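You operate a simulated robot arm through the tools that you are given. There is no shell and no other tool. Be economical: measure what you need, move in short steps, check, and stop when the job is done.

You are at the controls of a simulated two-armed robot. One attempt, no reset.

Task
Fetch the blue bag and set it on top of the blue cable coil. Put the green collar on the top of the high black table away on the lower shelf of the table rack. Fetch the grey filter pad and set it on the teal board. Take the grey cap and leave it in the steel pan. Put the blue arrow core in the white tub. Open the grey drawer of the power table, take the yellow fuse on the service bench top and put it away in the inside of the grey drawer of the power table and shut the drawer again. The order is free. Set down upright: blue bag, grey cap.

The check looks at the end state, three seconds after you hand in, the way a careful person would. Anything else that was tipped, shoved, dropped, spilled or broken makes it a failure. A push-on lid holds only when it is set on centred and level and pressed home; a screw cap is set on level and turned clockwise until tight.

Robot
Two 6-joint arms with two-finger parallel grippers on one trunk, on a base that drives. Base frame: it is fixed to the floor where the robot stands at the start and does not move with it; the origin is under the middle of the robot, x ahead of it, y to its left, z up. Lengths are in m, angles in degrees, forces in N, time in s.
The left shoulder is at the start at [0.05, 0.17, 1.11], the right one opposite. With the tool pointing down near the work surface each hand reaches from about 0.5 to 0.96 m from the robot's upright axis, wherever it stands, measured 20 degrees to its own side. Places, roughly: blue arrow core (6x6x7 cm) [0.2, -5.8, 0.9]; blue bag (7x7x11 cm) [0.7, 0.1, 1]; blue cable coil (17x17x4 cm) [0.8, 0.3, 0.9]; green collar (7x7x3 cm) [1, -1, 1.1]; grey cap (5x5x7 cm) [-0.6, -0.5, 1.2]; grey drawer of the power table [2.4, -7.6, 0.7]; grey filter pad (8x8x5 cm) [1.5, -2.1, 0.7]; inside of the grey drawer of the power table [2.5, -7.6, 0.7]; lower shelf of the table rack (13x42 cm) [-0.48, -4.16, 1.24]; steel pan (18x15x5 cm) [-0.9, -0.1, 0.7]; teal board (21x14x1 cm) [1.3, -1, 1.1]; white tub (13x13x6 cm) [-0.7, -7.1, 0.9]; yellow fuse [2.75, -6.75, 1]. Payload 1.57 kg a hand.
The TCP of each hand is the grasp point between the finger pads, 0.03 m short of the fingertips. In the tool frame z runs along the fingers and y along their closing line. Largest opening 0.08 m; finger width 0.017, thickness 0.012; the body of the gripper, 0.04 by 0.082 m, starts 0.08 m behind the TCP.
Orientation is that of the tool frame in the base frame, as [roll, pitch, yaw] about the fixed x, y, z axes, in that order (R = Rz(yaw) Ry(pitch) Rx(roll)). With the fingers straight down and closing along the base's y, the tool's x points along the base's -x, its y along +y and its z along -z.

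Tools
- The arms move only by the tool drive_tool. It takes "left_series", "right_series" or both (then of equal length, played together; a hand with none holds still); each is a list of rows, each an object of numbers (a shift or turn left out is 0, a gripper value left out holds the last): "wx", "wy", "wz": the turn, a rotation vector about the tool's x, y, z in rad; "x", "y", "z": the shift along the tool's x, y, z in m; "grip": the opening, from 0 (shut) to 1 (fully open). In form: [{"wx": .., "wy": .., "wz": .., "x": .., "y": .., "z": .., "grip": ..}, ...]. A call has 1 to 8 rows; each row shifts and turns the commanded pose from where the row before left it, along the tool's axes as they then stand. Rows are played at 5 a second. More than 0.05 m and 8.6 degrees between two rows, or a gripper value outside its range, and nothing of the call is played. A pose out of reach is approached as far as the arm can. The call stops where the force on the tool passes 40 N (or 10 N more than at its start, if that is more) or the arm is blocked; 0.2 s more then pass. Each finger travels about 0.072 m/s and halts on what it meets, pressing with about 41 N; the grip force reading is that of the motor and also rises with nothing between the fingers. The clock runs only during rows and for 0.2 s after the last one: add rows that do not move to give the fingers time. The reply holds the time, the measured pose of the TCP, the force on the tool along the base axes, the opening and the grip force, in the units named above and with some noise, with the torque about the TCP (base axes, N m) and any sound that the robot's microphone picked up.
- Cameras (640 x 400 px; columns grow to the right, rows downward): "scene" is now at [-0.0091, -0.0448, 1.6546]; the picture's right is [-0.83, -0.56, 0.00], its down [-0.52, 0.78, -0.36] and it looks along [0.20, -0.30, -0.93] (base axes); focal length 214 px, centre (320, 200). "left" rides on the left gripper at [0.072, 0.007, -0.122] in its tool frame; the picture's right is [-0.09, 1.00, 0.00], its down [-0.84, -0.08, -0.54] and it looks along [-0.54, -0.05, 0.84] (tool axes); focal length 238 px, centre (320, 200). "right" rides on the right gripper at [0.072, -0.007, -0.122] in its tool frame; the picture's right is [0.09, 1.00, 0.00], its down [-0.84, 0.08, -0.54] and it looks along [-0.54, 0.05, 0.84] (tool axes); focal length 238 px, centre (320, 200). There is no depth. A picture from a camera that has moved, and an enlarged one, comes with that camera's place and axes in the base frame and with its lens.
- snapshot(camera): a new picture of that camera. It takes no simulated time.
- slide_trunk(by): slides the trunk up (or, below 0, down) by that many m; the arms and the scene camera ride with it, the base frame stays. It gives what a move gives, with no picture.
- steer(legs): drives the robot by 1 to 6 legs, each [ahead, left, turn to the left] in m, m and degrees, along the robot's own axes; the way and the turn of a leg run together, so that a leg with both is an arc; at most 1.5 m and 180 degrees a leg. The arms and the cameras ride along, it lands a little off, and it stops where it bumps. It gives what a move gives.
- aim_head(pan, tilt): turns the head with the scene camera to pan (to the left, within 86 degrees either way) and tilt (down, from -29 to 69), counted from straight ahead of the robot. It gives what a move gives.
- close_up(camera, box): a new picture of the part [left, top, right, bottom] of that camera's present view, enlarged. It takes no simulated time.
- job_done(): hands the job in; it is judged then, once.

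Work in short steps. Places have to be worked out from the pictures, the camera data and where the tool is seen: move nearer, look again, correct. Check each grasp and each placing, and mend what went wrong. You have 207 turns and 202 pictures in all, those below and enlarged ones among them. Open the grippers and draw the arms clear of the work before you hand the job in, unless the task says otherwise; then end with one line.

The tools are called after "Emit:" as name(argument=value, ...) on one line, values as JSON. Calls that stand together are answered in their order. drive_tool: Moves the arms, as the interface text tells. Its arguments: {"type":"object","properties":{"left_series":{"type":"array","items":{"type":"object","properties":{"wx":{"type":"number"},"wy":{"type":"number"},"wz":{"type":"number"},"x":{"type":"number"},"y":{"type":"number"},"z":{"type":"number"},"grip":{"type":"number"}}}},"right_series":{"type":"array","items":{"type":"object","properties":{"wx":{"type":"number"},"wy":{"type":"number"},"wz":{"type":"number"},"x":{"type":"number"},"y":{"type":"number"},"z":{"type":"number"},"grip":{"type":"number"}}}}},"required":[]} The other tools are called the same way: slide_trunk (by) slides the trunk up or down; steer (legs) drives the base; aim_head (pan, tilt) turns the head that bears the scene camera; snapshot (camera) takes a picture; close_up (camera, box) takes an enlarged picture of a part of a camera's view; job_done () hands the job in.

At the start:

```text
clock: 0.0
left_ee_pos: [0.6377, -0.0813, 1.0001]
left_orientation: [179.9, 0.0, 179.9]
left_contact_force: [-0.3, 0.3, -0.3]
left_ft_torque: [-0.01, -0.01, -0.04]
left_grip_width: 0.0798
left_grip_force: 0.0
right_ee_pos: [0.3914, -0.4873, 0.9999]
right_orientation: [179.9, 0.0, 180.0]
right_contact_force: [0.1, 0.3, 0.0]
right_ft_torque: [0.02, 0.02, -0.02]
right_grip_width: 0.08
right_grip_force: 0.0
trunk travel left (down, up): [-0.725, 0.245]
robot x, y, heading: [-0.0012, 0.0009, 0.0]
head pan, tilt: [-56.3, 68.8]
```

scene: 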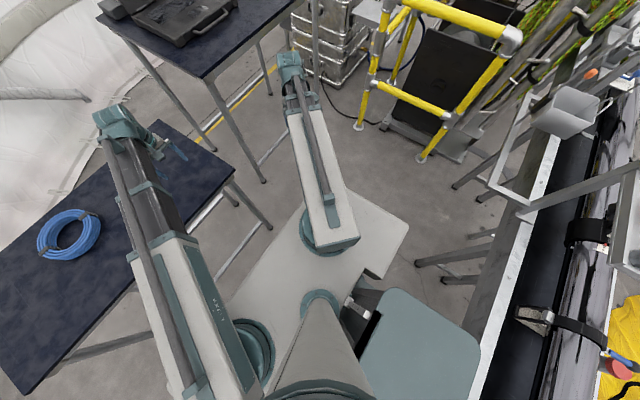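
right: 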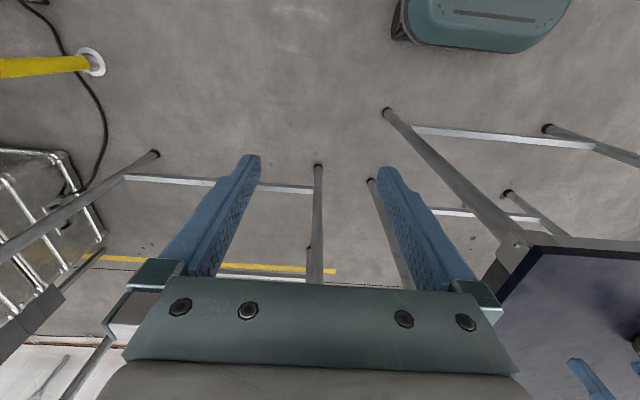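
left: 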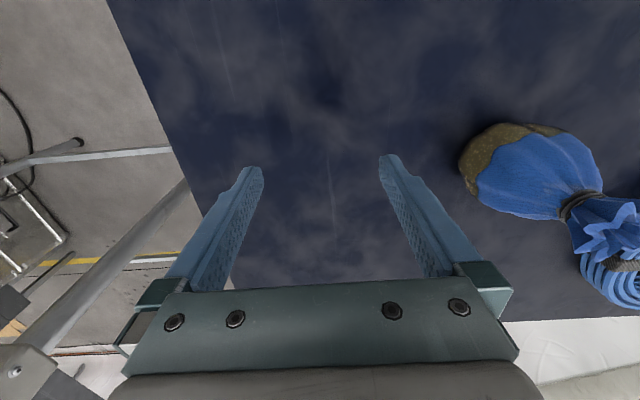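

I start by looking at the front table with the bag and coil.

Emit:
aim_head(pan=15, tilt=45)

Emit:
snapshot(camera="scene")

```text
clock: 1.4
left_ee_pos: [0.6372, -0.0803, 1.0001]
left_orientation: [-179.9, 0.0, 180.0]
left_contact_force: [-0.5, -1.1, 0.2]
left_ft_torque: [-0.03, 0.01, -0.02]
left_grip_width: 0.08
left_grip_force: 0.2
right_ee_pos: [0.3926, -0.4867, 1.0003]
right_orientation: [-180.0, -0.1, 180.0]
right_contact_force: [0.2, -0.4, 0.4]
right_ft_torque: [-0.02, -0.03, 0.01]
right_grip_width: 0.0802
right_grip_force: 0.1
trunk travel left (down, up): [-0.725, 0.245]
robot x, y, heading: [-0.0005, -0.0015, -0.1]
head pan, tilt: [15.0, 45.0]
```

```text
198 pictures are left
camera scene: at [0.0384, 0.0227, 1.6834], right [0.26, -0.97, 0.0], down [-0.68, -0.18, -0.71], along [0.68, 0.18, -0.71], focal length 214 px, centre (320, 200)
```

scene: 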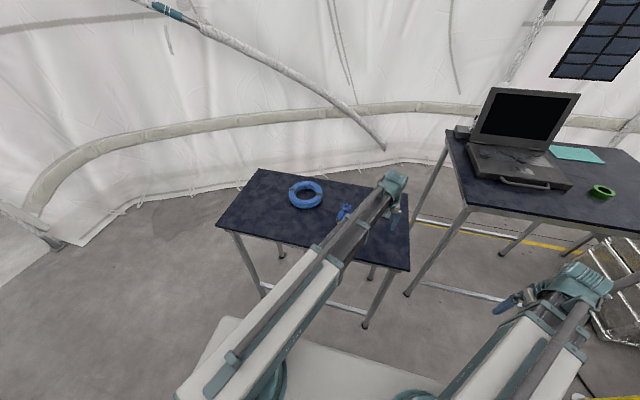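

Zoom on bag and coil.

Emit:
close_up(camera="scene", box=[270, 160, 420, 254])

Emit:
close_up(camera="scene", box=[440, 80, 640, 205])

```text
4.26 times, centred on (345, 207) of scene
camera zoom: at [0.0384, 0.0227, 1.6834], right [0.26, -0.97, 0.0], down [-0.68, -0.18, -0.71], along [0.68, 0.18, -0.71], focal length 913 px, centre (214, 170)
```

zoom: 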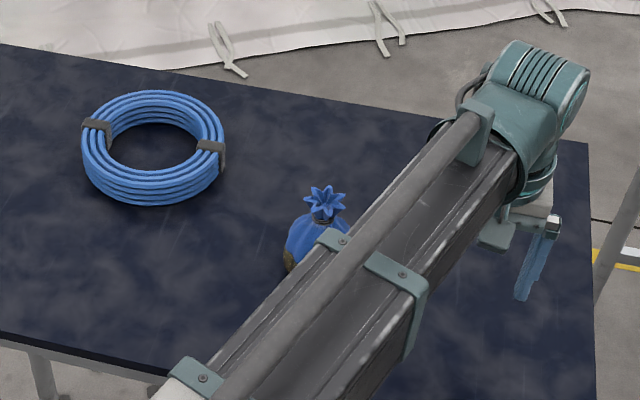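

```text
3.20 times, centred on (540, 142) of scene
camera zoom: at [0.0384, 0.0227, 1.6834], right [0.26, -0.97, 0.0], down [-0.68, -0.18, -0.71], along [0.68, 0.18, -0.71], focal length 686 px, centre (-384, 384)
```

zoom: 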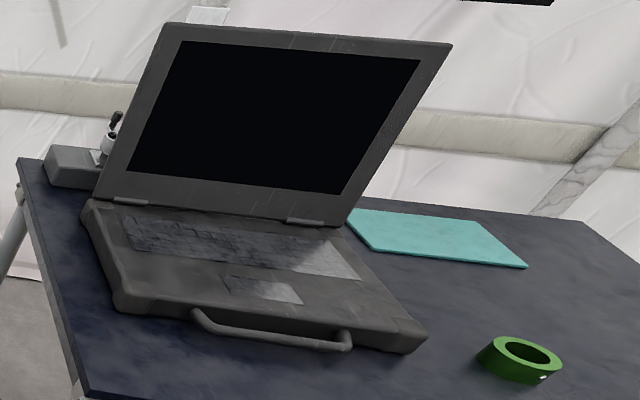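

Rosette of the bag triangulates to about (0.655, 0.074, 1.025); the coil's centre to about (0.77, 0.29). I lift the left hand and go above the bag.

Emit:
drive_tool(left_series=[{"z": -0.05}, {"z": -0.05}, {"z": -0.05}, {"y": 0.05}, {"y": 0.05}, {"y": 0.05, "x": -0.02}])

Emit:
snapshot(camera="left")

Emit:
close_up(camera="scene", box=[270, 160, 420, 254])

```text
refused: row 6 steps farther than a row can; nothing moved
```

```text
195 pictures are left
camera left: at [0.5643, -0.0743, 1.1219], right [0.09, 1.0, 0.0], down [0.84, -0.08, 0.54], along [0.54, -0.05, -0.84], focal length 238 px, centre (320, 200)
```

left: 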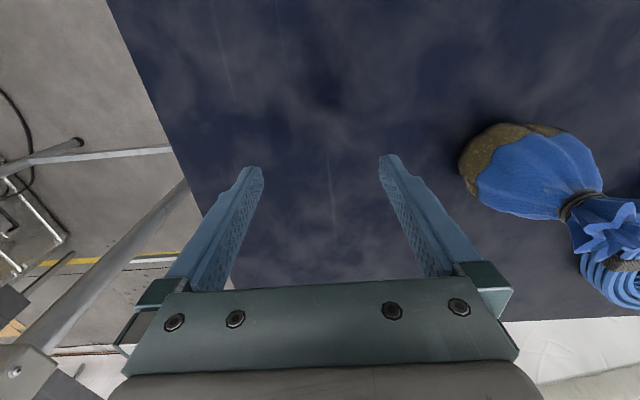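

```text
4.26 times, centred on (345, 207) of scene
camera zoom: at [0.0384, 0.0227, 1.6834], right [0.26, -0.97, 0.0], down [-0.68, -0.18, -0.71], along [0.68, 0.18, -0.71], focal length 913 px, centre (214, 170)
```

zoom: 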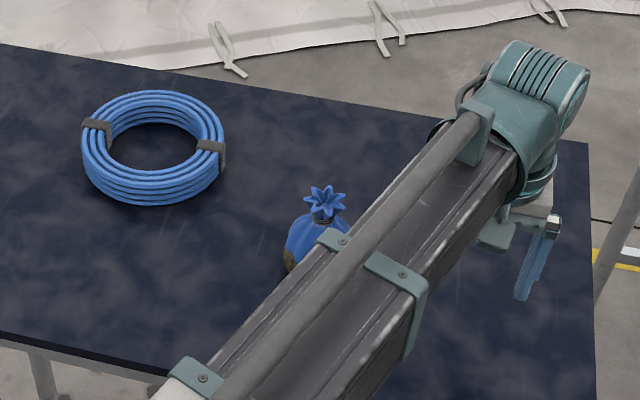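

Rows are limited to 0.05 m total; repeat with smaller steps.

Emit:
drive_tool(left_series=[{"z": -0.048}, {"z": -0.048}, {"z": -0.048}, {"y": 0.048}, {"y": 0.048}, {"y": 0.048}, {"y": 0.01, "x": -0.018}])

Emit:
snapshot(camera="left")

```text
clock: 3.0
left_ee_pos: [0.6571, 0.0718, 1.0007]
left_orientation: [179.9, 0.0, -180.0]
left_contact_force: [-1.0, -1.1, 0.1]
left_ft_torque: [0.03, 0.05, 0.01]
left_grip_width: 0.0786
left_grip_force: 0.0
left hand out of reach, approached as far as the arm can: row 1, 2, 3
right_ee_pos: [0.3908, -0.487, 1.0002]
right_orientation: [180.0, -0.1, -180.0]
right_contact_force: [0.0, -0.7, 0.4]
right_ft_torque: [0.0, -0.01, -0.01]
right_grip_width: 0.0799
right_grip_force: 0.0
trunk travel left (down, up): [-0.725, 0.245]
robot x, y, heading: [-0.0018, 0.0012, 0.3]
head pan, tilt: [15.0, 45.0]
```

```text
193 pictures are left
camera left: at [0.5852, 0.0786, 1.1221], right [0.09, 1.0, 0.0], down [0.84, -0.08, 0.54], along [0.54, -0.05, -0.84], focal length 238 px, centre (320, 200)
```

left: 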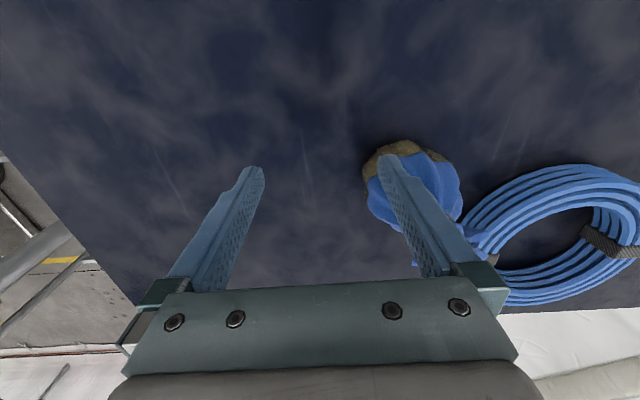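

The hand slid sideways at low height since the lift was out of reach; I check whether it touched the bag.

Emit:
close_up(camera="scene", box=[270, 160, 420, 254])

Emit:
close_up(camera="left", box=[320, 100, 560, 300])

```text
4.26 times, centred on (345, 207) of scene
camera zoom: at [0.0378, 0.0225, 1.6835], right [0.26, -0.97, 0.0], down [-0.68, -0.18, -0.71], along [0.68, 0.18, -0.71], focal length 913 px, centre (214, 170)
```

zoom: 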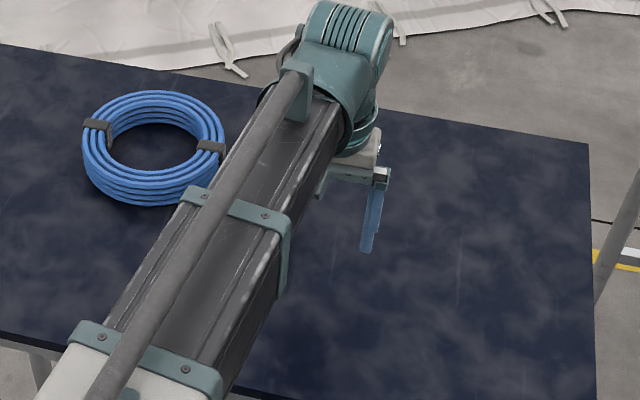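

```text
2.00 times, centred on (440, 200) of left
camera zoom: at [0.5852, 0.0786, 1.1221], right [0.09, 1.0, 0.0], down [0.84, -0.08, 0.54], along [0.54, -0.05, -0.84], focal length 477 px, centre (80, 200)
```

zoom: 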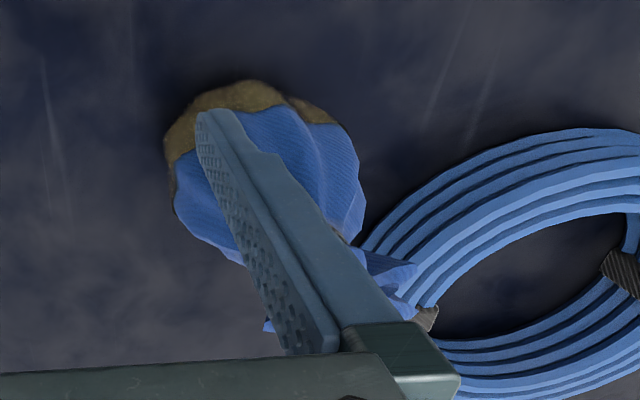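

The bag got nudged but seems upright. I back off in -y, then raise the trunk for headroom.

Emit:
drive_tool(left_series=[{"y": -0.04}, {"y": -0.04}, {"y": -0.04}, {"y": -0.03}])

Emit:
slide_trunk(by=0.2)

Emit:
snapshot(camera="left")

Emit:
close_up(camera="scene", box=[270, 180, 420, 274])

```text
clock: 4.0
left_ee_pos: [0.6617, -0.0769, 0.9985]
left_orientation: [-180.0, 0.0, -180.0]
left_contact_force: [-0.2, 1.1, 0.6]
left_ft_torque: [0.02, 0.01, -0.02]
left_grip_width: 0.08
left_grip_force: 0.2
left hand out of reach, approached as far as the arm can: row 4
right_ee_pos: [0.3918, -0.4865, 1.0004]
right_orientation: [180.0, 0.0, -179.9]
right_contact_force: [-0.4, 1.0, 0.5]
right_ft_torque: [0.0, 0.02, -0.01]
right_grip_width: 0.0802
right_grip_force: 0.0
trunk travel left (down, up): [-0.725, 0.245]
robot x, y, heading: [-0.0014, -0.0012, 0.0]
head pan, tilt: [15.0, 45.0]
```

```text
clock: 6.2
left_ee_pos: [0.6637, -0.0779, 1.2002]
left_orientation: [179.9, 0.0, -180.0]
left_contact_force: [0.0, -0.2, 0.8]
left_ft_torque: [-0.03, 0.0, 0.0]
left_grip_width: 0.0799
left_grip_force: 0.1
right_ee_pos: [0.3915, -0.4862, 1.2005]
right_orientation: [-179.9, 0.0, -180.0]
right_contact_force: [-0.1, 1.5, -0.7]
right_ft_torque: [0.02, -0.01, 0.0]
right_grip_width: 0.08
right_grip_force: 0.1
trunk travel left (down, up): [-0.925, 0.045]
robot x, y, heading: [0.0029, 0.0021, 0.1]
head pan, tilt: [15.0, 45.0]
```

```text
190 pictures are left
camera left: at [0.5894, -0.071, 1.3218], right [0.09, 1.0, 0.0], down [0.84, -0.08, 0.54], along [0.54, -0.05, -0.84], focal length 238 px, centre (320, 200)
```

left: 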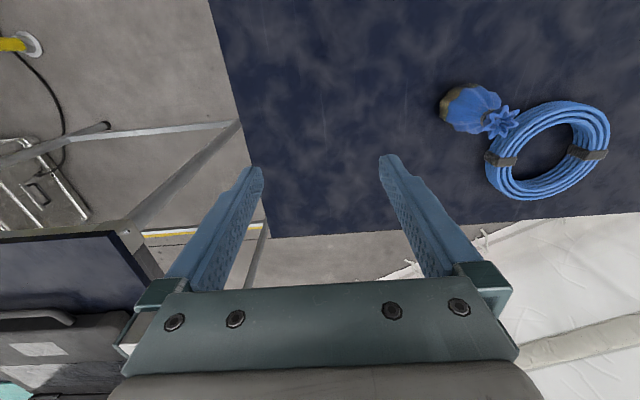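

```text
4.26 times, centred on (345, 227) of scene
camera zoom: at [0.0385, 0.0227, 1.8834], right [0.26, -0.97, 0.0], down [-0.68, -0.18, -0.71], along [0.68, 0.18, -0.71], focal length 913 px, centre (214, 85)
```

zoom: 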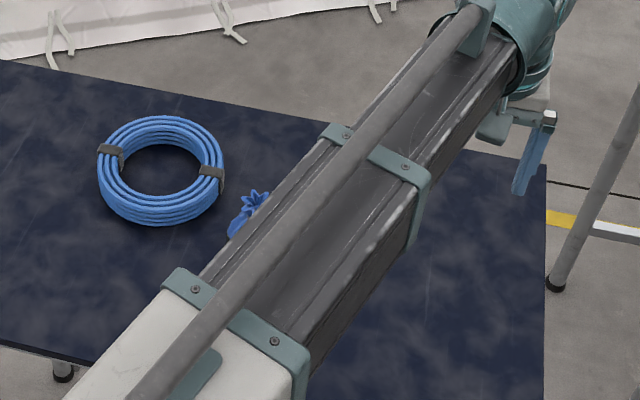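

Bag is upright at about (0.69, 0.145), rosette ~1.02. Hand is at safe height 1.20; I move over it and descend to 1.10.

Emit:
drive_tool(left_series=[{"y": 0.045}, {"y": 0.045}, {"y": 0.045}, {"y": 0.045}, {"y": 0.043}, {"x": -0.026}, {"z": 0.045}, {"z": 0.045}])

Emit:
snapshot(camera="left")

```text
clock: 8.0
left_ee_pos: [0.6874, 0.1452, 1.199]
left_orientation: [180.0, -0.1, -180.0]
left_contact_force: [0.1, -0.2, -0.7]
left_ft_torque: [-0.01, -0.01, 0.02]
left_grip_width: 0.0801
left_grip_force: 0.0
left hand out of reach, approached as far as the arm can: row 7, 8
right_ee_pos: [0.3914, -0.4871, 1.2]
right_orientation: [180.0, 0.1, -179.9]
right_contact_force: [-0.2, 0.2, 0.2]
right_ft_torque: [-0.04, 0.03, -0.01]
right_grip_width: 0.0799
right_grip_force: 0.1
trunk travel left (down, up): [-0.925, 0.045]
robot x, y, heading: [0.0025, 0.0008, -0.1]
head pan, tilt: [15.0, 45.0]
```

```text
188 pictures are left
camera left: at [0.6149, 0.1512, 1.3217], right [0.09, 1.0, 0.0], down [0.84, -0.08, 0.54], along [0.54, -0.05, -0.84], focal length 238 px, centre (320, 200)
```

left: 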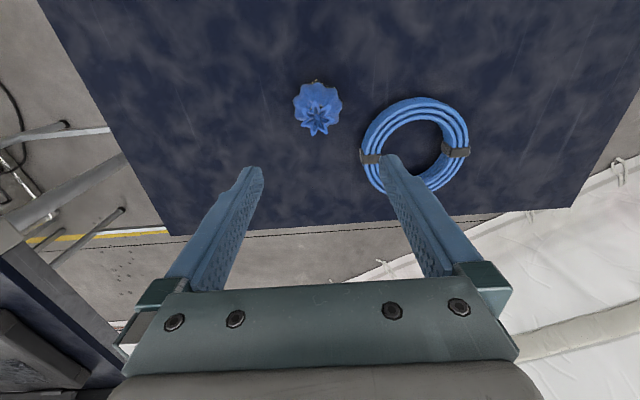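

Vertical hand motion seems limited; I use the trunk for height. The rosette is centred under the TCP; trunk down 0.14, then look.

Emit:
slide_trunk(by=-0.14)

Emit:
snapshot(camera="left")

```text
clock: 9.7
left_ee_pos: [0.6874, 0.1453, 1.0602]
left_orientation: [-180.0, 0.0, 180.0]
left_contact_force: [0.6, -1.0, -0.2]
left_ft_torque: [-0.02, 0.0, -0.02]
left_grip_width: 0.0799
left_grip_force: 0.1
right_ee_pos: [0.3921, -0.4873, 1.0609]
right_orientation: [-180.0, -0.1, 180.0]
right_contact_force: [0.4, 0.2, -0.2]
right_ft_torque: [-0.03, -0.03, -0.01]
right_grip_width: 0.08
right_grip_force: 0.0
trunk travel left (down, up): [-0.785, 0.185]
robot x, y, heading: [0.0023, 0.003, -0.1]
head pan, tilt: [15.0, 45.0]
```

```text
187 pictures are left
camera left: at [0.6144, 0.1513, 1.182], right [0.09, 1.0, 0.0], down [0.84, -0.08, 0.54], along [0.54, -0.05, -0.84], focal length 238 px, centre (320, 200)
```

left: 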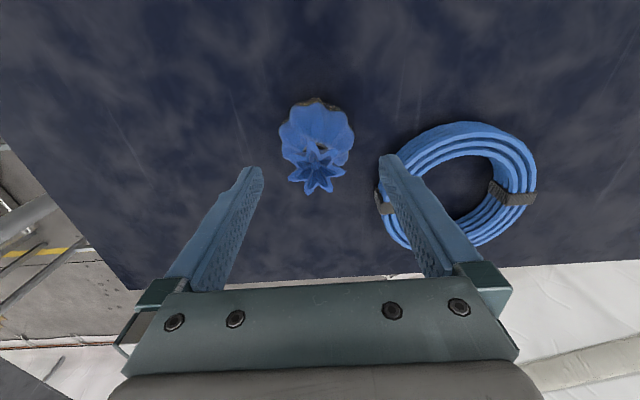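

Rosette at (0.687, 0.143, 1.027). Lower by 0.045 and then look before closing.

Emit:
slide_trunk(by=-0.045)

Emit:
snapshot(camera="left")

```text
clock: 10.6
left_ee_pos: [0.6886, 0.146, 1.0149]
left_orientation: [-180.0, -0.1, -179.9]
left_contact_force: [0.3, -0.7, 0.0]
left_ft_torque: [0.01, -0.01, -0.01]
left_grip_width: 0.0798
left_grip_force: 0.1
right_ee_pos: [0.3908, -0.4864, 1.0138]
right_orientation: [180.0, 0.0, -180.0]
right_contact_force: [-0.2, 0.2, -0.5]
right_ft_torque: [0.01, 0.01, 0.02]
right_grip_width: 0.08
right_grip_force: 0.1
trunk travel left (down, up): [-0.74, 0.23]
robot x, y, heading: [0.0041, -0.0018, -0.2]
head pan, tilt: [15.0, 45.0]
```

```text
186 pictures are left
camera left: at [0.6143, 0.1513, 1.137], right [0.09, 1.0, 0.0], down [0.84, -0.08, 0.54], along [0.54, -0.05, -0.84], focal length 238 px, centre (320, 200)
```

left: 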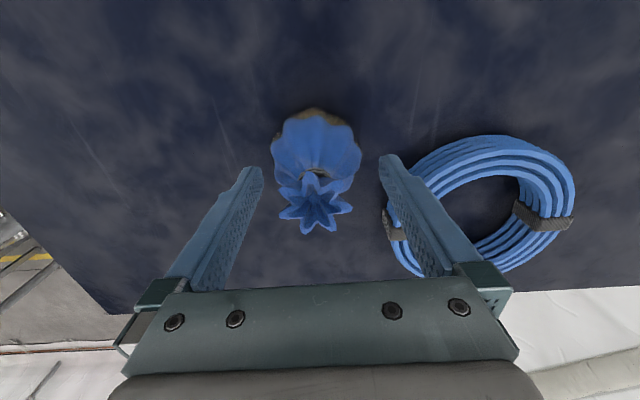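

Neck at z≈0.987; lower 0.015 more and close.

Emit:
slide_trunk(by=-0.015)

Emit:
drive_tool(left_series=[{"grip": 0.5}, {"grip": 0.0}, {}, {}, {}])

Emit:
snapshot(camera="left")

```text
clock: 11.2
left_ee_pos: [0.688, 0.1446, 1.0]
left_orientation: [-180.0, 0.0, -180.0]
left_contact_force: [-0.5, -0.1, -0.3]
left_ft_torque: [0.01, 0.01, -0.03]
left_grip_width: 0.0802
left_grip_force: 0.0
right_ee_pos: [0.3913, -0.4871, 0.9996]
right_orientation: [180.0, -0.1, -180.0]
right_contact_force: [-1.0, -0.9, 0.6]
right_ft_torque: [0.03, 0.04, -0.01]
right_grip_width: 0.0799
right_grip_force: 0.0
trunk travel left (down, up): [-0.725, 0.245]
robot x, y, heading: [-0.0005, 0.0011, -0.1]
head pan, tilt: [15.0, 45.0]
```

```text
clock: 12.4
left_ee_pos: [0.6866, 0.144, 0.9993]
left_orientation: [179.9, 0.0, -180.0]
left_contact_force: [1.4, -1.8, 0.2]
left_ft_torque: [-0.05, -0.02, -0.03]
left_grip_width: 0.0628
left_grip_force: 40.9
right_ee_pos: [0.392, -0.4874, 1.0]
right_orientation: [-180.0, 0.0, -180.0]
right_contact_force: [0.8, -0.1, 0.2]
right_ft_torque: [-0.02, -0.03, 0.01]
right_grip_width: 0.08
right_grip_force: 0.0
trunk travel left (down, up): [-0.725, 0.245]
robot x, y, heading: [-0.0031, -0.0006, -0.1]
head pan, tilt: [15.0, 45.0]
```

```text
185 pictures are left
camera left: at [0.6146, 0.151, 1.122], right [0.09, 1.0, 0.0], down [0.84, -0.08, 0.54], along [0.54, -0.05, -0.84], focal length 238 px, centre (320, 200)
```

left: 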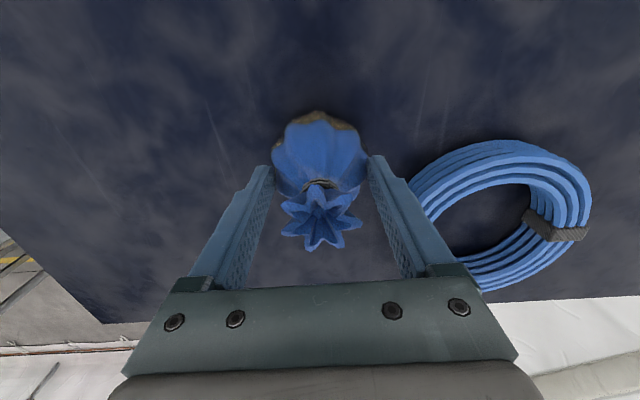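

Held at width 0.063. Lift 0.1 and carry over the coil centre (0.768, 0.291).

Emit:
slide_trunk(by=0.1)

Emit:
drive_tool(left_series=[{"y": 0.04}, {"y": 0.04}, {"y": 0.04}, {"y": 0.027}, {"x": -0.04}, {"x": -0.041}])

Emit:
snapshot(camera="left")

Emit:
snapshot(camera="scene")

```text
clock: 13.7
left_ee_pos: [0.6871, 0.1447, 1.0987]
left_orientation: [-180.0, 0.0, 179.9]
left_contact_force: [-0.9, -0.4, -4.5]
left_ft_torque: [0.01, 0.01, 0.01]
left_grip_width: 0.0629
left_grip_force: 41.2
right_ee_pos: [0.3918, -0.4867, 1.0995]
right_orientation: [180.0, 0.0, -180.0]
right_contact_force: [0.3, 0.2, 0.4]
right_ft_torque: [0.02, 0.01, 0.01]
right_grip_width: 0.08
right_grip_force: 0.0
trunk travel left (down, up): [-0.825, 0.145]
robot x, y, heading: [0.0006, -0.0008, -0.1]
head pan, tilt: [15.0, 45.0]
```

```text
clock: 15.1
left_ee_pos: [0.7724, 0.295, 1.0991]
left_orientation: [180.0, -0.1, -179.9]
left_contact_force: [-1.2, -0.5, -3.8]
left_ft_torque: [-0.03, 0.06, -0.02]
left_grip_width: 0.0625
left_grip_force: 41.0
left hand out of reach, approached as far as the arm can: row 6
right_ee_pos: [0.3928, -0.4866, 1.0996]
right_orientation: [-179.9, 0.0, 180.0]
right_contact_force: [-0.6, -0.4, -0.8]
right_ft_torque: [-0.02, -0.03, -0.03]
right_grip_width: 0.0799
right_grip_force: 0.1
trunk travel left (down, up): [-0.825, 0.145]
robot x, y, heading: [-0.0026, 0.0009, 0.0]
head pan, tilt: [15.0, 45.0]
```

```text
184 pictures are left
camera left: at [0.6998, 0.3003, 1.2213], right [0.09, 1.0, 0.0], down [0.84, -0.08, 0.54], along [0.54, -0.05, -0.84], focal length 238 px, centre (320, 200)
```

left: 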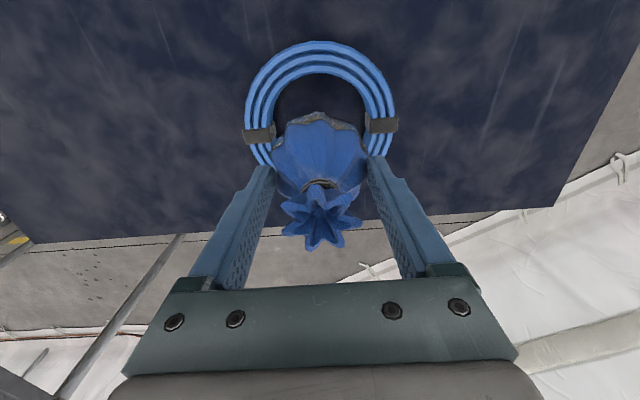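

```text
183 pictures are left
camera scene: at [0.0396, 0.0232, 1.7834], right [0.26, -0.97, 0.0], down [-0.68, -0.18, -0.71], along [0.68, 0.18, -0.71], focal length 214 px, centre (320, 200)
```

scene: 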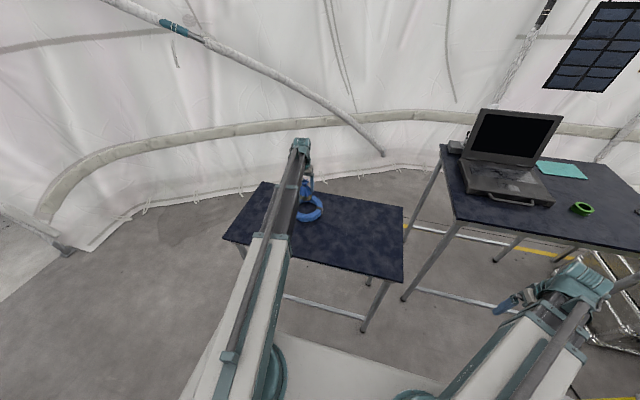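

Coil looks centred laterally under the bag. Lower gently and feel for contact at the coil's top height (TCP ≈1.04).

Emit:
slide_trunk(by=-0.05)

Emit:
slide_trunk(by=-0.012)

Emit:
snapshot(camera="left")

```text
clock: 16.0
left_ee_pos: [0.7721, 0.2938, 1.05]
left_orientation: [180.0, -0.1, 180.0]
left_contact_force: [0.4, 1.0, -3.7]
left_ft_torque: [0.0, 0.02, -0.03]
left_grip_width: 0.0624
left_grip_force: 40.7
right_ee_pos: [0.3917, -0.4863, 1.0496]
right_orientation: [-180.0, 0.0, 180.0]
right_contact_force: [-0.3, -0.2, -0.6]
right_ft_torque: [-0.01, -0.01, 0.02]
right_grip_width: 0.0801
right_grip_force: 0.0
trunk travel left (down, up): [-0.775, 0.195]
robot x, y, heading: [0.0051, -0.0024, 0.1]
head pan, tilt: [15.0, 45.0]
```

```text
clock: 16.6
left_ee_pos: [0.7707, 0.2926, 1.0378]
left_orientation: [180.0, 0.0, -179.9]
left_contact_force: [0.5, 0.4, -3.9]
left_ft_torque: [0.0, 0.0, 0.02]
left_grip_width: 0.0624
left_grip_force: 40.6
right_ee_pos: [0.3918, -0.487, 1.0384]
right_orientation: [179.9, 0.0, 180.0]
right_contact_force: [-0.3, 0.7, -1.2]
right_ft_torque: [-0.02, 0.03, 0.01]
right_grip_width: 0.0798
right_grip_force: 0.1
trunk travel left (down, up): [-0.763, 0.207]
robot x, y, heading: [0.0032, -0.0006, -0.0]
head pan, tilt: [15.0, 45.0]
```

```text
182 pictures are left
camera left: at [0.6986, 0.2996, 1.1597], right [0.09, 1.0, 0.0], down [0.84, -0.08, 0.54], along [0.54, -0.05, -0.84], focal length 238 px, centre (320, 200)
```

left: 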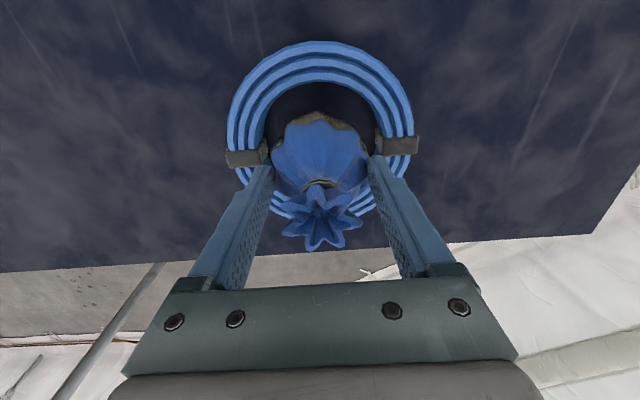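

No contact yet; lower further in small steps.

Emit:
slide_trunk(by=-0.008)

Emit:
slide_trunk(by=-0.008)

Emit:
snapshot(camera="left")

```text
clock: 17.1
left_ee_pos: [0.7722, 0.2935, 1.0358]
left_orientation: [179.9, 0.2, -180.0]
left_contact_force: [-1.3, -0.2, 27.0]
left_ft_torque: [0.02, 0.5, -0.08]
left_grip_width: 0.0628
left_grip_force: 41.3
right_ee_pos: [0.3894, -0.4871, 1.0349]
right_orientation: [179.9, 0.1, -180.0]
right_contact_force: [-1.1, 0.1, -0.9]
right_ft_torque: [0.03, 0.02, 0.02]
right_grip_width: 0.0802
right_grip_force: 0.0
trunk travel left (down, up): [-0.759, 0.211]
robot x, y, heading: [-0.0017, 0.0004, 0.2]
head pan, tilt: [15.0, 45.0]
stopped: the force on the tool passed its limit at 48 N (the readings are from after the stop); the commanded pose is now the measured one
```

```text
clock: 17.3
left_ee_pos: [0.7713, 0.2932, 1.0355]
left_orientation: [179.8, 0.3, 179.8]
left_contact_force: [-0.7, -0.1, 29.1]
left_ft_torque: [0.07, 0.26, -0.11]
left_grip_width: 0.0626
left_grip_force: 40.5
right_ee_pos: [0.3892, -0.488, 1.0345]
right_orientation: [-179.8, 0.1, -180.0]
right_contact_force: [0.4, 0.0, 0.0]
right_ft_torque: [0.0, -0.01, 0.0]
right_grip_width: 0.0803
right_grip_force: 0.0
trunk travel left (down, up): [-0.759, 0.211]
robot x, y, heading: [-0.0005, 0.0003, -0.1]
head pan, tilt: [15.0, 45.0]
stopped: the force on the tool passed its limit at 45 N (the readings are from after the stop); the commanded pose is now the measured one
```

```text
181 pictures are left
camera left: at [0.6977, 0.2994, 1.1575], right [0.09, 1.0, 0.0], down [0.83, -0.08, 0.55], along [0.54, -0.05, -0.84], focal length 238 px, centre (320, 200)
```

left: 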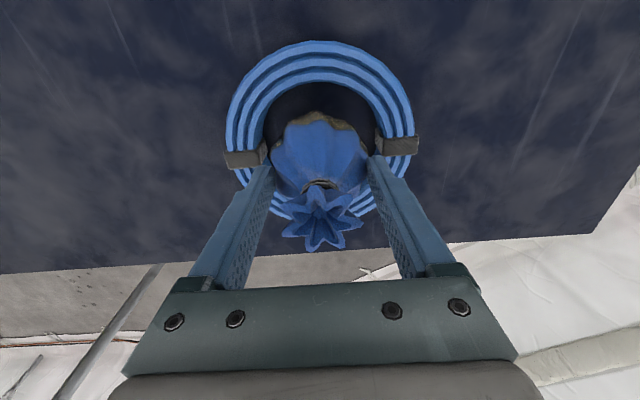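

Contact exactly at the coil's top height at the centre: it rests on the coil. Open.

Emit:
drive_tool(left_series=[{"z": -0.001}, {"grip": 0.85}, {"grip": 1.0}, {}, {}])

Emit:
slide_trunk(by=0.15)

Emit:
snapshot(camera="left")

```text
clock: 18.5
left_ee_pos: [0.7736, 0.2952, 1.0341]
left_orientation: [179.9, 0.2, 179.9]
left_contact_force: [-0.9, 0.5, -0.5]
left_ft_torque: [-0.02, 0.02, -0.01]
left_grip_width: 0.08
left_grip_force: 0.0
right_ee_pos: [0.3925, -0.4869, 1.0345]
right_orientation: [-180.0, 0.1, 180.0]
right_contact_force: [-0.1, -0.7, -0.5]
right_ft_torque: [-0.02, -0.01, 0.01]
right_grip_width: 0.0804
right_grip_force: 0.0
trunk travel left (down, up): [-0.759, 0.211]
robot x, y, heading: [0.0016, -0.0001, 0.0]
head pan, tilt: [15.0, 45.0]
```

```text
clock: 20.3
left_ee_pos: [0.7733, 0.296, 1.1829]
left_orientation: [179.9, 0.2, 180.0]
left_contact_force: [-0.3, -0.2, -0.1]
left_ft_torque: [-0.01, -0.02, 0.0]
left_grip_width: 0.0802
left_grip_force: 0.0
right_ee_pos: [0.3927, -0.4859, 1.1838]
right_orientation: [179.9, 0.0, 180.0]
right_contact_force: [-0.7, -0.3, 1.0]
right_ft_torque: [-0.03, -0.02, 0.01]
right_grip_width: 0.0802
right_grip_force: 0.1
trunk travel left (down, up): [-0.909, 0.061]
robot x, y, heading: [0.0002, 0.0016, -0.1]
head pan, tilt: [15.0, 45.0]
```

```text
180 pictures are left
camera left: at [0.6998, 0.301, 1.3053], right [0.09, 1.0, 0.0], down [0.83, -0.08, 0.54], along [0.54, -0.05, -0.84], focal length 238 px, centre (320, 200)
```

left: 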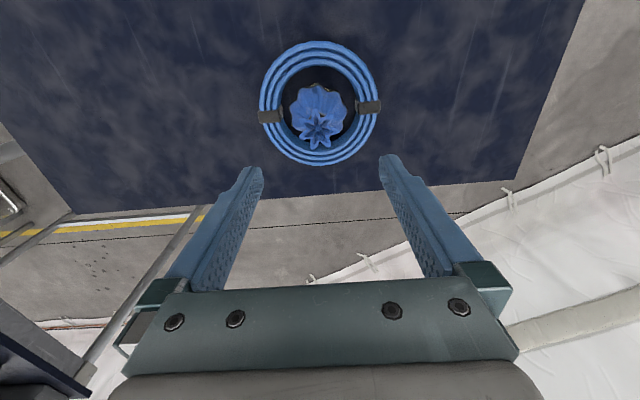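

Bag stands on the coil. Retract the left hand, then look around with the head.

Emit:
drive_tool(left_series=[{"x": 0.045}, {"x": 0.045}, {"x": 0.045}, {"x": 0.045}, {"x": 0.045}, {"x": 0.045}])

Emit:
aim_head(pan=-45, tilt=30)

Emit:
snapshot(camera="scene")

Emit:
aim_head(pan=-86, tilt=30)

Emit:
snapshot(camera="scene")

Emit:
aim_head(pan=86, tilt=30)

Emit:
snapshot(camera="scene")

```text
clock: 21.7
left_ee_pos: [0.4975, 0.2934, 1.184]
left_orientation: [180.0, 0.2, 179.9]
left_contact_force: [-1.2, 0.5, -0.6]
left_ft_torque: [-0.01, -0.02, 0.05]
left_grip_width: 0.0802
left_grip_force: 0.2
right_ee_pos: [0.3903, -0.4872, 1.184]
right_orientation: [179.9, -0.1, 180.0]
right_contact_force: [-0.5, 0.0, -0.2]
right_ft_torque: [0.01, -0.04, 0.02]
right_grip_width: 0.0801
right_grip_force: 0.1
trunk travel left (down, up): [-0.909, 0.061]
robot x, y, heading: [-0.0004, 0.0003, 0.2]
head pan, tilt: [15.0, 45.0]
```

```text
clock: 23.0
left_ee_pos: [0.4994, 0.2928, 1.1835]
left_orientation: [179.9, 0.2, 180.0]
left_contact_force: [-0.4, -0.1, 0.6]
left_ft_torque: [0.02, -0.03, -0.02]
left_grip_width: 0.0801
left_grip_force: 0.0
right_ee_pos: [0.3917, -0.4872, 1.1828]
right_orientation: [-180.0, 0.0, 179.9]
right_contact_force: [-1.2, 0.7, -0.5]
right_ft_torque: [-0.02, -0.02, 0.0]
right_grip_width: 0.08
right_grip_force: 0.1
trunk travel left (down, up): [-0.909, 0.061]
robot x, y, heading: [0.0025, 0.0027, 0.1]
head pan, tilt: [-45.0, 30.0]
```

```text
179 pictures are left
camera scene: at [0.024, -0.0621, 1.8898], right [-0.71, -0.71, 0.0], down [-0.35, 0.35, -0.87], along [0.61, -0.61, -0.5], focal length 214 px, centre (320, 200)
```

scene: 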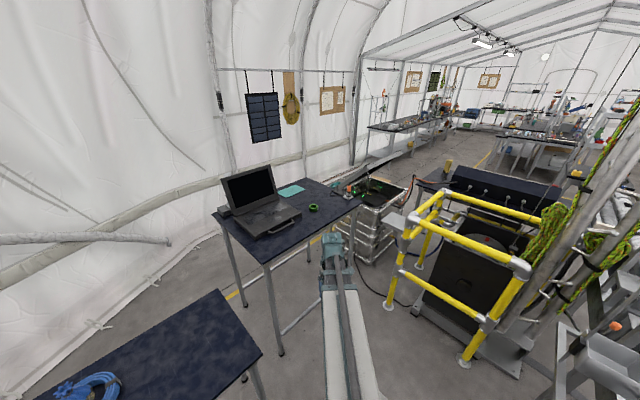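

```text
clock: 24.1
left_ee_pos: [0.5002, 0.2933, 1.1835]
left_orientation: [179.9, 0.2, 179.9]
left_contact_force: [0.3, -0.4, -0.3]
left_ft_torque: [0.01, -0.02, -0.02]
left_grip_width: 0.08
left_grip_force: 0.2
right_ee_pos: [0.3925, -0.4873, 1.1838]
right_orientation: [-180.0, 0.0, 180.0]
right_contact_force: [-0.1, 0.0, 0.5]
right_ft_torque: [0.0, 0.02, -0.02]
right_grip_width: 0.08
right_grip_force: 0.1
trunk travel left (down, up): [-0.909, 0.061]
robot x, y, heading: [-0.0032, 0.0006, 0.1]
head pan, tilt: [-85.9, 30.0]
```

```text
178 pictures are left
camera scene: at [-0.0335, -0.0884, 1.8898], right [-1.0, -0.07, 0.0], down [-0.04, 0.5, -0.87], along [0.06, -0.86, -0.5], focal length 214 px, centre (320, 200)
```

scene: 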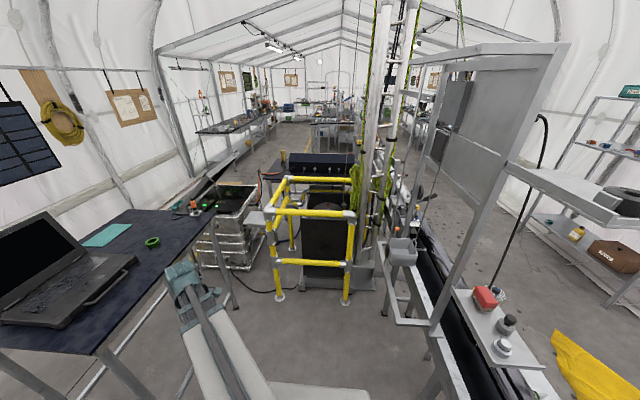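

```text
clock: 26.7
left_ee_pos: [0.5001, 0.2939, 1.1835]
left_orientation: [180.0, 0.1, 179.9]
left_contact_force: [0.2, 0.0, 0.2]
left_ft_torque: [0.01, 0.01, -0.01]
left_grip_width: 0.08
left_grip_force: 0.2
right_ee_pos: [0.3925, -0.4857, 1.181]
right_orientation: [179.9, 0.0, -180.0]
right_contact_force: [0.3, 0.7, -0.5]
right_ft_torque: [0.01, 0.0, 0.02]
right_grip_width: 0.0799
right_grip_force: 0.1
trunk travel left (down, up): [-0.909, 0.061]
robot x, y, heading: [0.0005, 0.0012, 0.3]
head pan, tilt: [85.9, 30.0]
```

```text
177 pictures are left
camera scene: at [-0.0335, 0.0921, 1.8898], right [1.0, -0.07, 0.0], down [-0.04, -0.5, -0.87], along [0.06, 0.86, -0.5], focal length 214 px, centre (320, 200)
```

scene: 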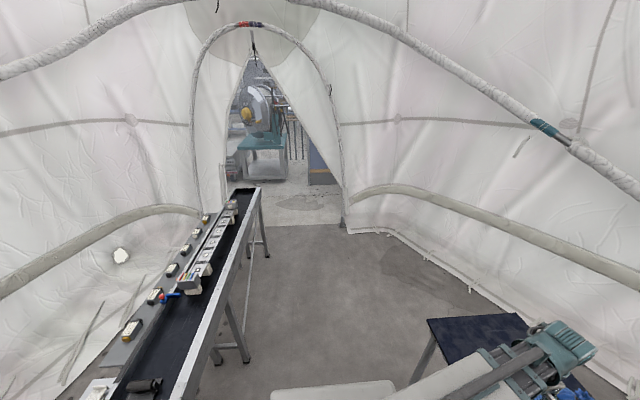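

A conveyor runs behind the robot; a small shelf with cylinders is at its side. Zoom on that.

Emit:
aim_head(pan=-86, tilt=45)

Emit:
close_up(camera="scene", box=[380, 160, 640, 400])

Emit:
close_up(camera="scene", box=[0, 100, 320, 300])

```text
clock: 29.3
left_ee_pos: [0.4999, 0.2949, 1.1833]
left_orientation: [179.9, 0.2, 179.9]
left_contact_force: [-0.3, -0.5, -0.3]
left_ft_torque: [0.03, 0.0, 0.0]
left_grip_width: 0.0799
left_grip_force: 0.1
right_ee_pos: [0.3924, -0.4859, 1.1837]
right_orientation: [-180.0, 0.0, 180.0]
right_contact_force: [0.8, -1.1, 0.2]
right_ft_torque: [0.02, 0.01, 0.02]
right_grip_width: 0.0801
right_grip_force: 0.1
trunk travel left (down, up): [-0.909, 0.061]
robot x, y, heading: [0.0006, 0.0013, -0.1]
head pan, tilt: [-85.9, 45.0]
```

```text
1.67 times, centred on (510, 280) of scene
camera zoom: at [-0.0342, -0.0793, 1.8672], right [-1.0, -0.07, 0.0], down [-0.05, 0.71, -0.71], along [0.05, -0.71, -0.71], focal length 358 px, centre (3, 67)
```

zoom: 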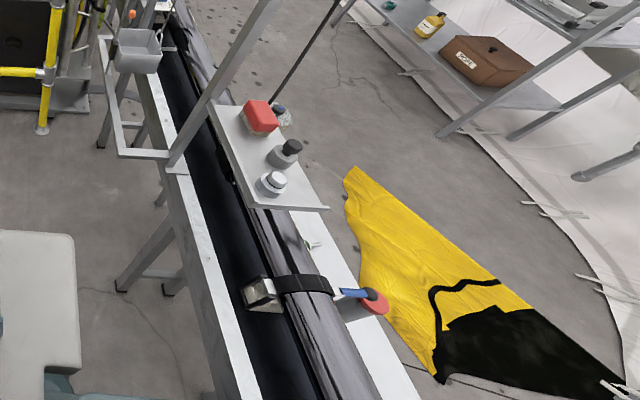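

```text
2.00 times, centred on (160, 200) of scene
camera zoom: at [-0.0342, -0.0793, 1.8672], right [-1.0, -0.07, 0.0], down [-0.05, 0.71, -0.71], along [0.05, -0.71, -0.71], focal length 429 px, centre (640, 200)
```

zoom: 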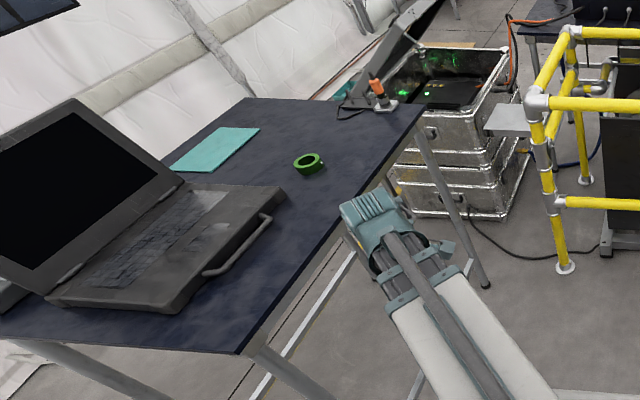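

Zoom on the shelf cylinders.

Emit:
close_up(camera="scene", box=[460, 190, 580, 265])

Emit:
aim_head(pan=-86, tilt=69)

Emit:
snapshot(camera="scene")

```text
5.33 times, centred on (520, 228) of scene
camera zoom: at [-0.0342, -0.0793, 1.8672], right [-1.0, -0.07, 0.0], down [-0.05, 0.71, -0.71], along [0.05, -0.71, -0.71], focal length 1144 px, centre (-747, 53)
```

zoom: 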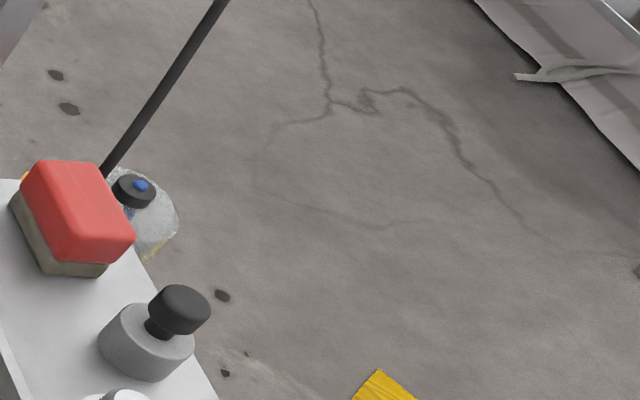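

```text
clock: 30.1
left_ee_pos: [0.5009, 0.2948, 1.1829]
left_orientation: [179.9, 0.2, 179.8]
left_contact_force: [0.9, -0.1, 0.2]
left_ft_torque: [0.01, 0.03, 0.02]
left_grip_width: 0.0799
left_grip_force: 0.2
right_ee_pos: [0.392, -0.4859, 1.1841]
right_orientation: [179.9, 0.0, 180.0]
right_contact_force: [0.1, -1.0, -0.2]
right_ft_torque: [0.01, 0.01, 0.02]
right_grip_width: 0.0799
right_grip_force: 0.0
trunk travel left (down, up): [-0.909, 0.061]
robot x, y, heading: [0.001, -0.0035, 0.0]
head pan, tilt: [-85.9, 68.8]
```

```text
173 pictures are left
camera scene: at [-0.036, -0.054, 1.8384], right [-1.0, -0.07, 0.0], down [-0.07, 0.93, -0.36], along [0.03, -0.36, -0.93], focal length 214 px, centre (320, 200)
```

scene: 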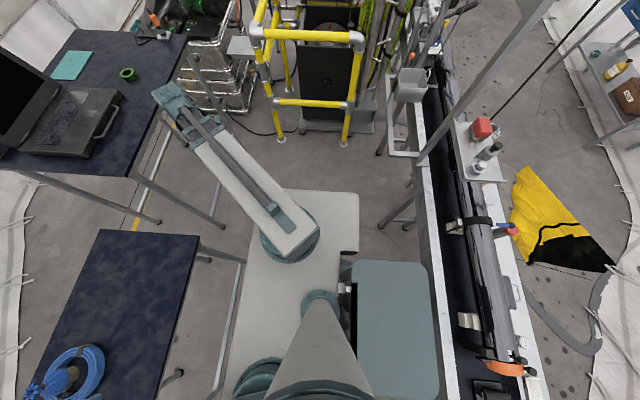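

Plan: rotate left in place to face the conveyor side (heading ~190°), left hand tucked to its start-like pose in front. First bring left hand to about (0.6,-0.05), then raise trunk and rotate 60°.

Emit:
drive_tool(left_series=[{"y": -0.045, "x": -0.015}, {"y": -0.045, "x": -0.015}, {"y": -0.045, "x": -0.015}, {"y": -0.045, "x": -0.015}, {"y": -0.045, "x": -0.015}, {"y": -0.045, "x": -0.015}, {"y": -0.045, "x": -0.01}])

Emit:
slide_trunk(by=0.05)

Emit:
steer(legs=[[0, 0, 60]])

Emit:
snapshot(camera="scene")

```text
clock: 31.8
left_ee_pos: [0.6048, -0.0227, 1.1829]
left_orientation: [179.8, 0.2, -179.9]
left_contact_force: [1.1, -0.4, 0.6]
left_ft_torque: [0.02, -0.01, 0.01]
left_grip_width: 0.08
left_grip_force: 0.0
right_ee_pos: [0.392, -0.4865, 1.183]
right_orientation: [-180.0, -0.1, 180.0]
right_contact_force: [1.1, -0.2, -0.3]
right_ft_torque: [0.03, -0.01, 0.03]
right_grip_width: 0.08
right_grip_force: 0.0
trunk travel left (down, up): [-0.909, 0.061]
robot x, y, heading: [-0.0005, -0.0005, -0.0]
head pan, tilt: [-85.9, 68.8]
```

```text
clock: 32.7
left_ee_pos: [0.6042, -0.0196, 1.2334]
left_orientation: [180.0, 0.2, 179.9]
left_contact_force: [-0.7, 0.3, -0.4]
left_ft_torque: [-0.01, 0.0, 0.04]
left_grip_width: 0.08
left_grip_force: 0.0
right_ee_pos: [0.3919, -0.4865, 1.2331]
right_orientation: [-179.9, 0.0, -180.0]
right_contact_force: [-0.2, 0.0, 0.3]
right_ft_torque: [-0.01, -0.01, 0.02]
right_grip_width: 0.0798
right_grip_force: 0.0
trunk travel left (down, up): [-0.959, 0.011]
robot x, y, heading: [-0.0043, -0.0008, 0.3]
head pan, tilt: [-85.9, 68.8]
```

```text
clock: 35.8
left_ee_pos: [0.3027, 0.5215, 1.234]
left_orientation: [180.0, 0.2, -118.3]
left_contact_force: [-1.2, 0.3, 0.3]
left_ft_torque: [0.0, 0.0, -0.02]
left_grip_width: 0.0801
left_grip_force: 0.0
right_ee_pos: [0.6147, 0.1148, 1.2326]
right_orientation: [180.0, 0.0, -118.2]
right_contact_force: [-0.3, -0.3, 0.2]
right_ft_torque: [0.02, -0.01, -0.02]
right_grip_width: 0.08
right_grip_force: 0.1
trunk travel left (down, up): [-0.959, 0.011]
robot x, y, heading: [0.0031, 0.0012, 61.6]
head pan, tilt: [-85.9, 68.8]
```

```text
172 pictures are left
camera scene: at [0.032, -0.056, 1.8883], right [-0.41, -0.91, 0.0], down [-0.85, 0.38, -0.36], along [0.33, -0.15, -0.93], focal length 214 px, centre (320, 200)
```

scene: 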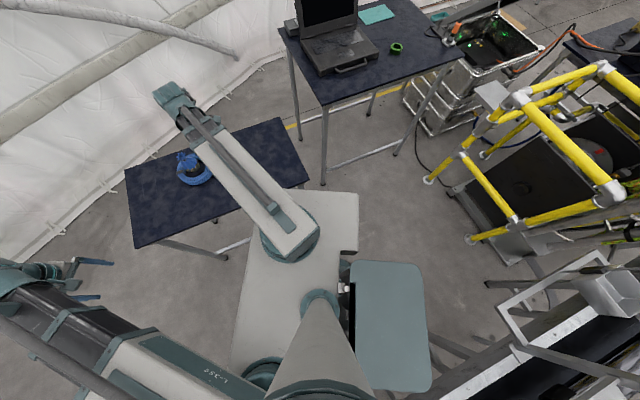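

Fine so far. Continue to heading ~125°, then ~190°.

Emit:
steer(legs=[[0, 0, 64], [0, 0, 64]])

Emit:
aim_head(pan=10, tilt=50)

Emit:
snapshot(camera="scene")

Emit:
snapshot(camera="left")

```text
clock: 41.8
left_ee_pos: [-0.5976, -0.0862, 1.2345]
left_orientation: [179.9, 0.2, 10.1]
left_contact_force: [0.3, 0.2, -0.4]
left_ft_torque: [-0.01, 0.01, -0.02]
left_grip_width: 0.0798
left_grip_force: 0.1
right_ee_pos: [-0.472, 0.4106, 1.2338]
right_orientation: [-180.0, -0.1, 10.2]
right_contact_force: [0.2, -0.3, 0.0]
right_ft_torque: [0.03, -0.01, 0.02]
right_grip_width: 0.08
right_grip_force: 0.1
trunk travel left (down, up): [-0.959, 0.011]
robot x, y, heading: [0.0028, -0.0012, -169.9]
head pan, tilt: [-85.9, 68.8]
```

```text
clock: 43.5
left_ee_pos: [-0.5961, -0.0874, 1.2335]
left_orientation: [179.8, 0.2, 10.1]
left_contact_force: [-0.6, 0.1, -0.3]
left_ft_torque: [-0.01, -0.01, 0.02]
left_grip_width: 0.0798
left_grip_force: 0.0
right_ee_pos: [-0.4716, 0.4099, 1.2336]
right_orientation: [180.0, 0.0, 10.2]
right_contact_force: [-1.0, 0.4, -0.3]
right_ft_torque: [0.01, 0.02, -0.05]
right_grip_width: 0.0798
right_grip_force: 0.1
trunk travel left (down, up): [-0.959, 0.011]
robot x, y, heading: [0.0013, -0.0027, -170.0]
head pan, tilt: [10.0, 50.0]
```

```text
171 pictures are left
camera scene: at [-0.0331, -0.0175, 1.9103], right [-0.34, 0.94, 0.0], down [0.72, 0.26, -0.64], along [-0.6, -0.22, -0.77], focal length 214 px, centre (320, 200)
```

scene: 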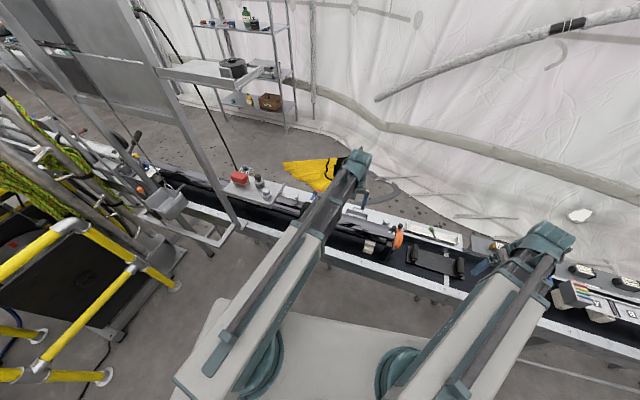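

```text
170 pictures are left
camera left: at [-0.5261, -0.0807, 1.3554], right [0.08, -1.0, 0.0], down [-0.84, -0.07, 0.54], along [-0.54, -0.05, -0.84], focal length 238 px, centre (320, 200)
```

left: 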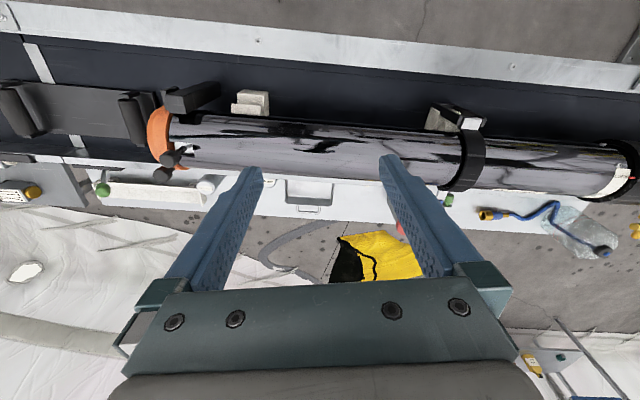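

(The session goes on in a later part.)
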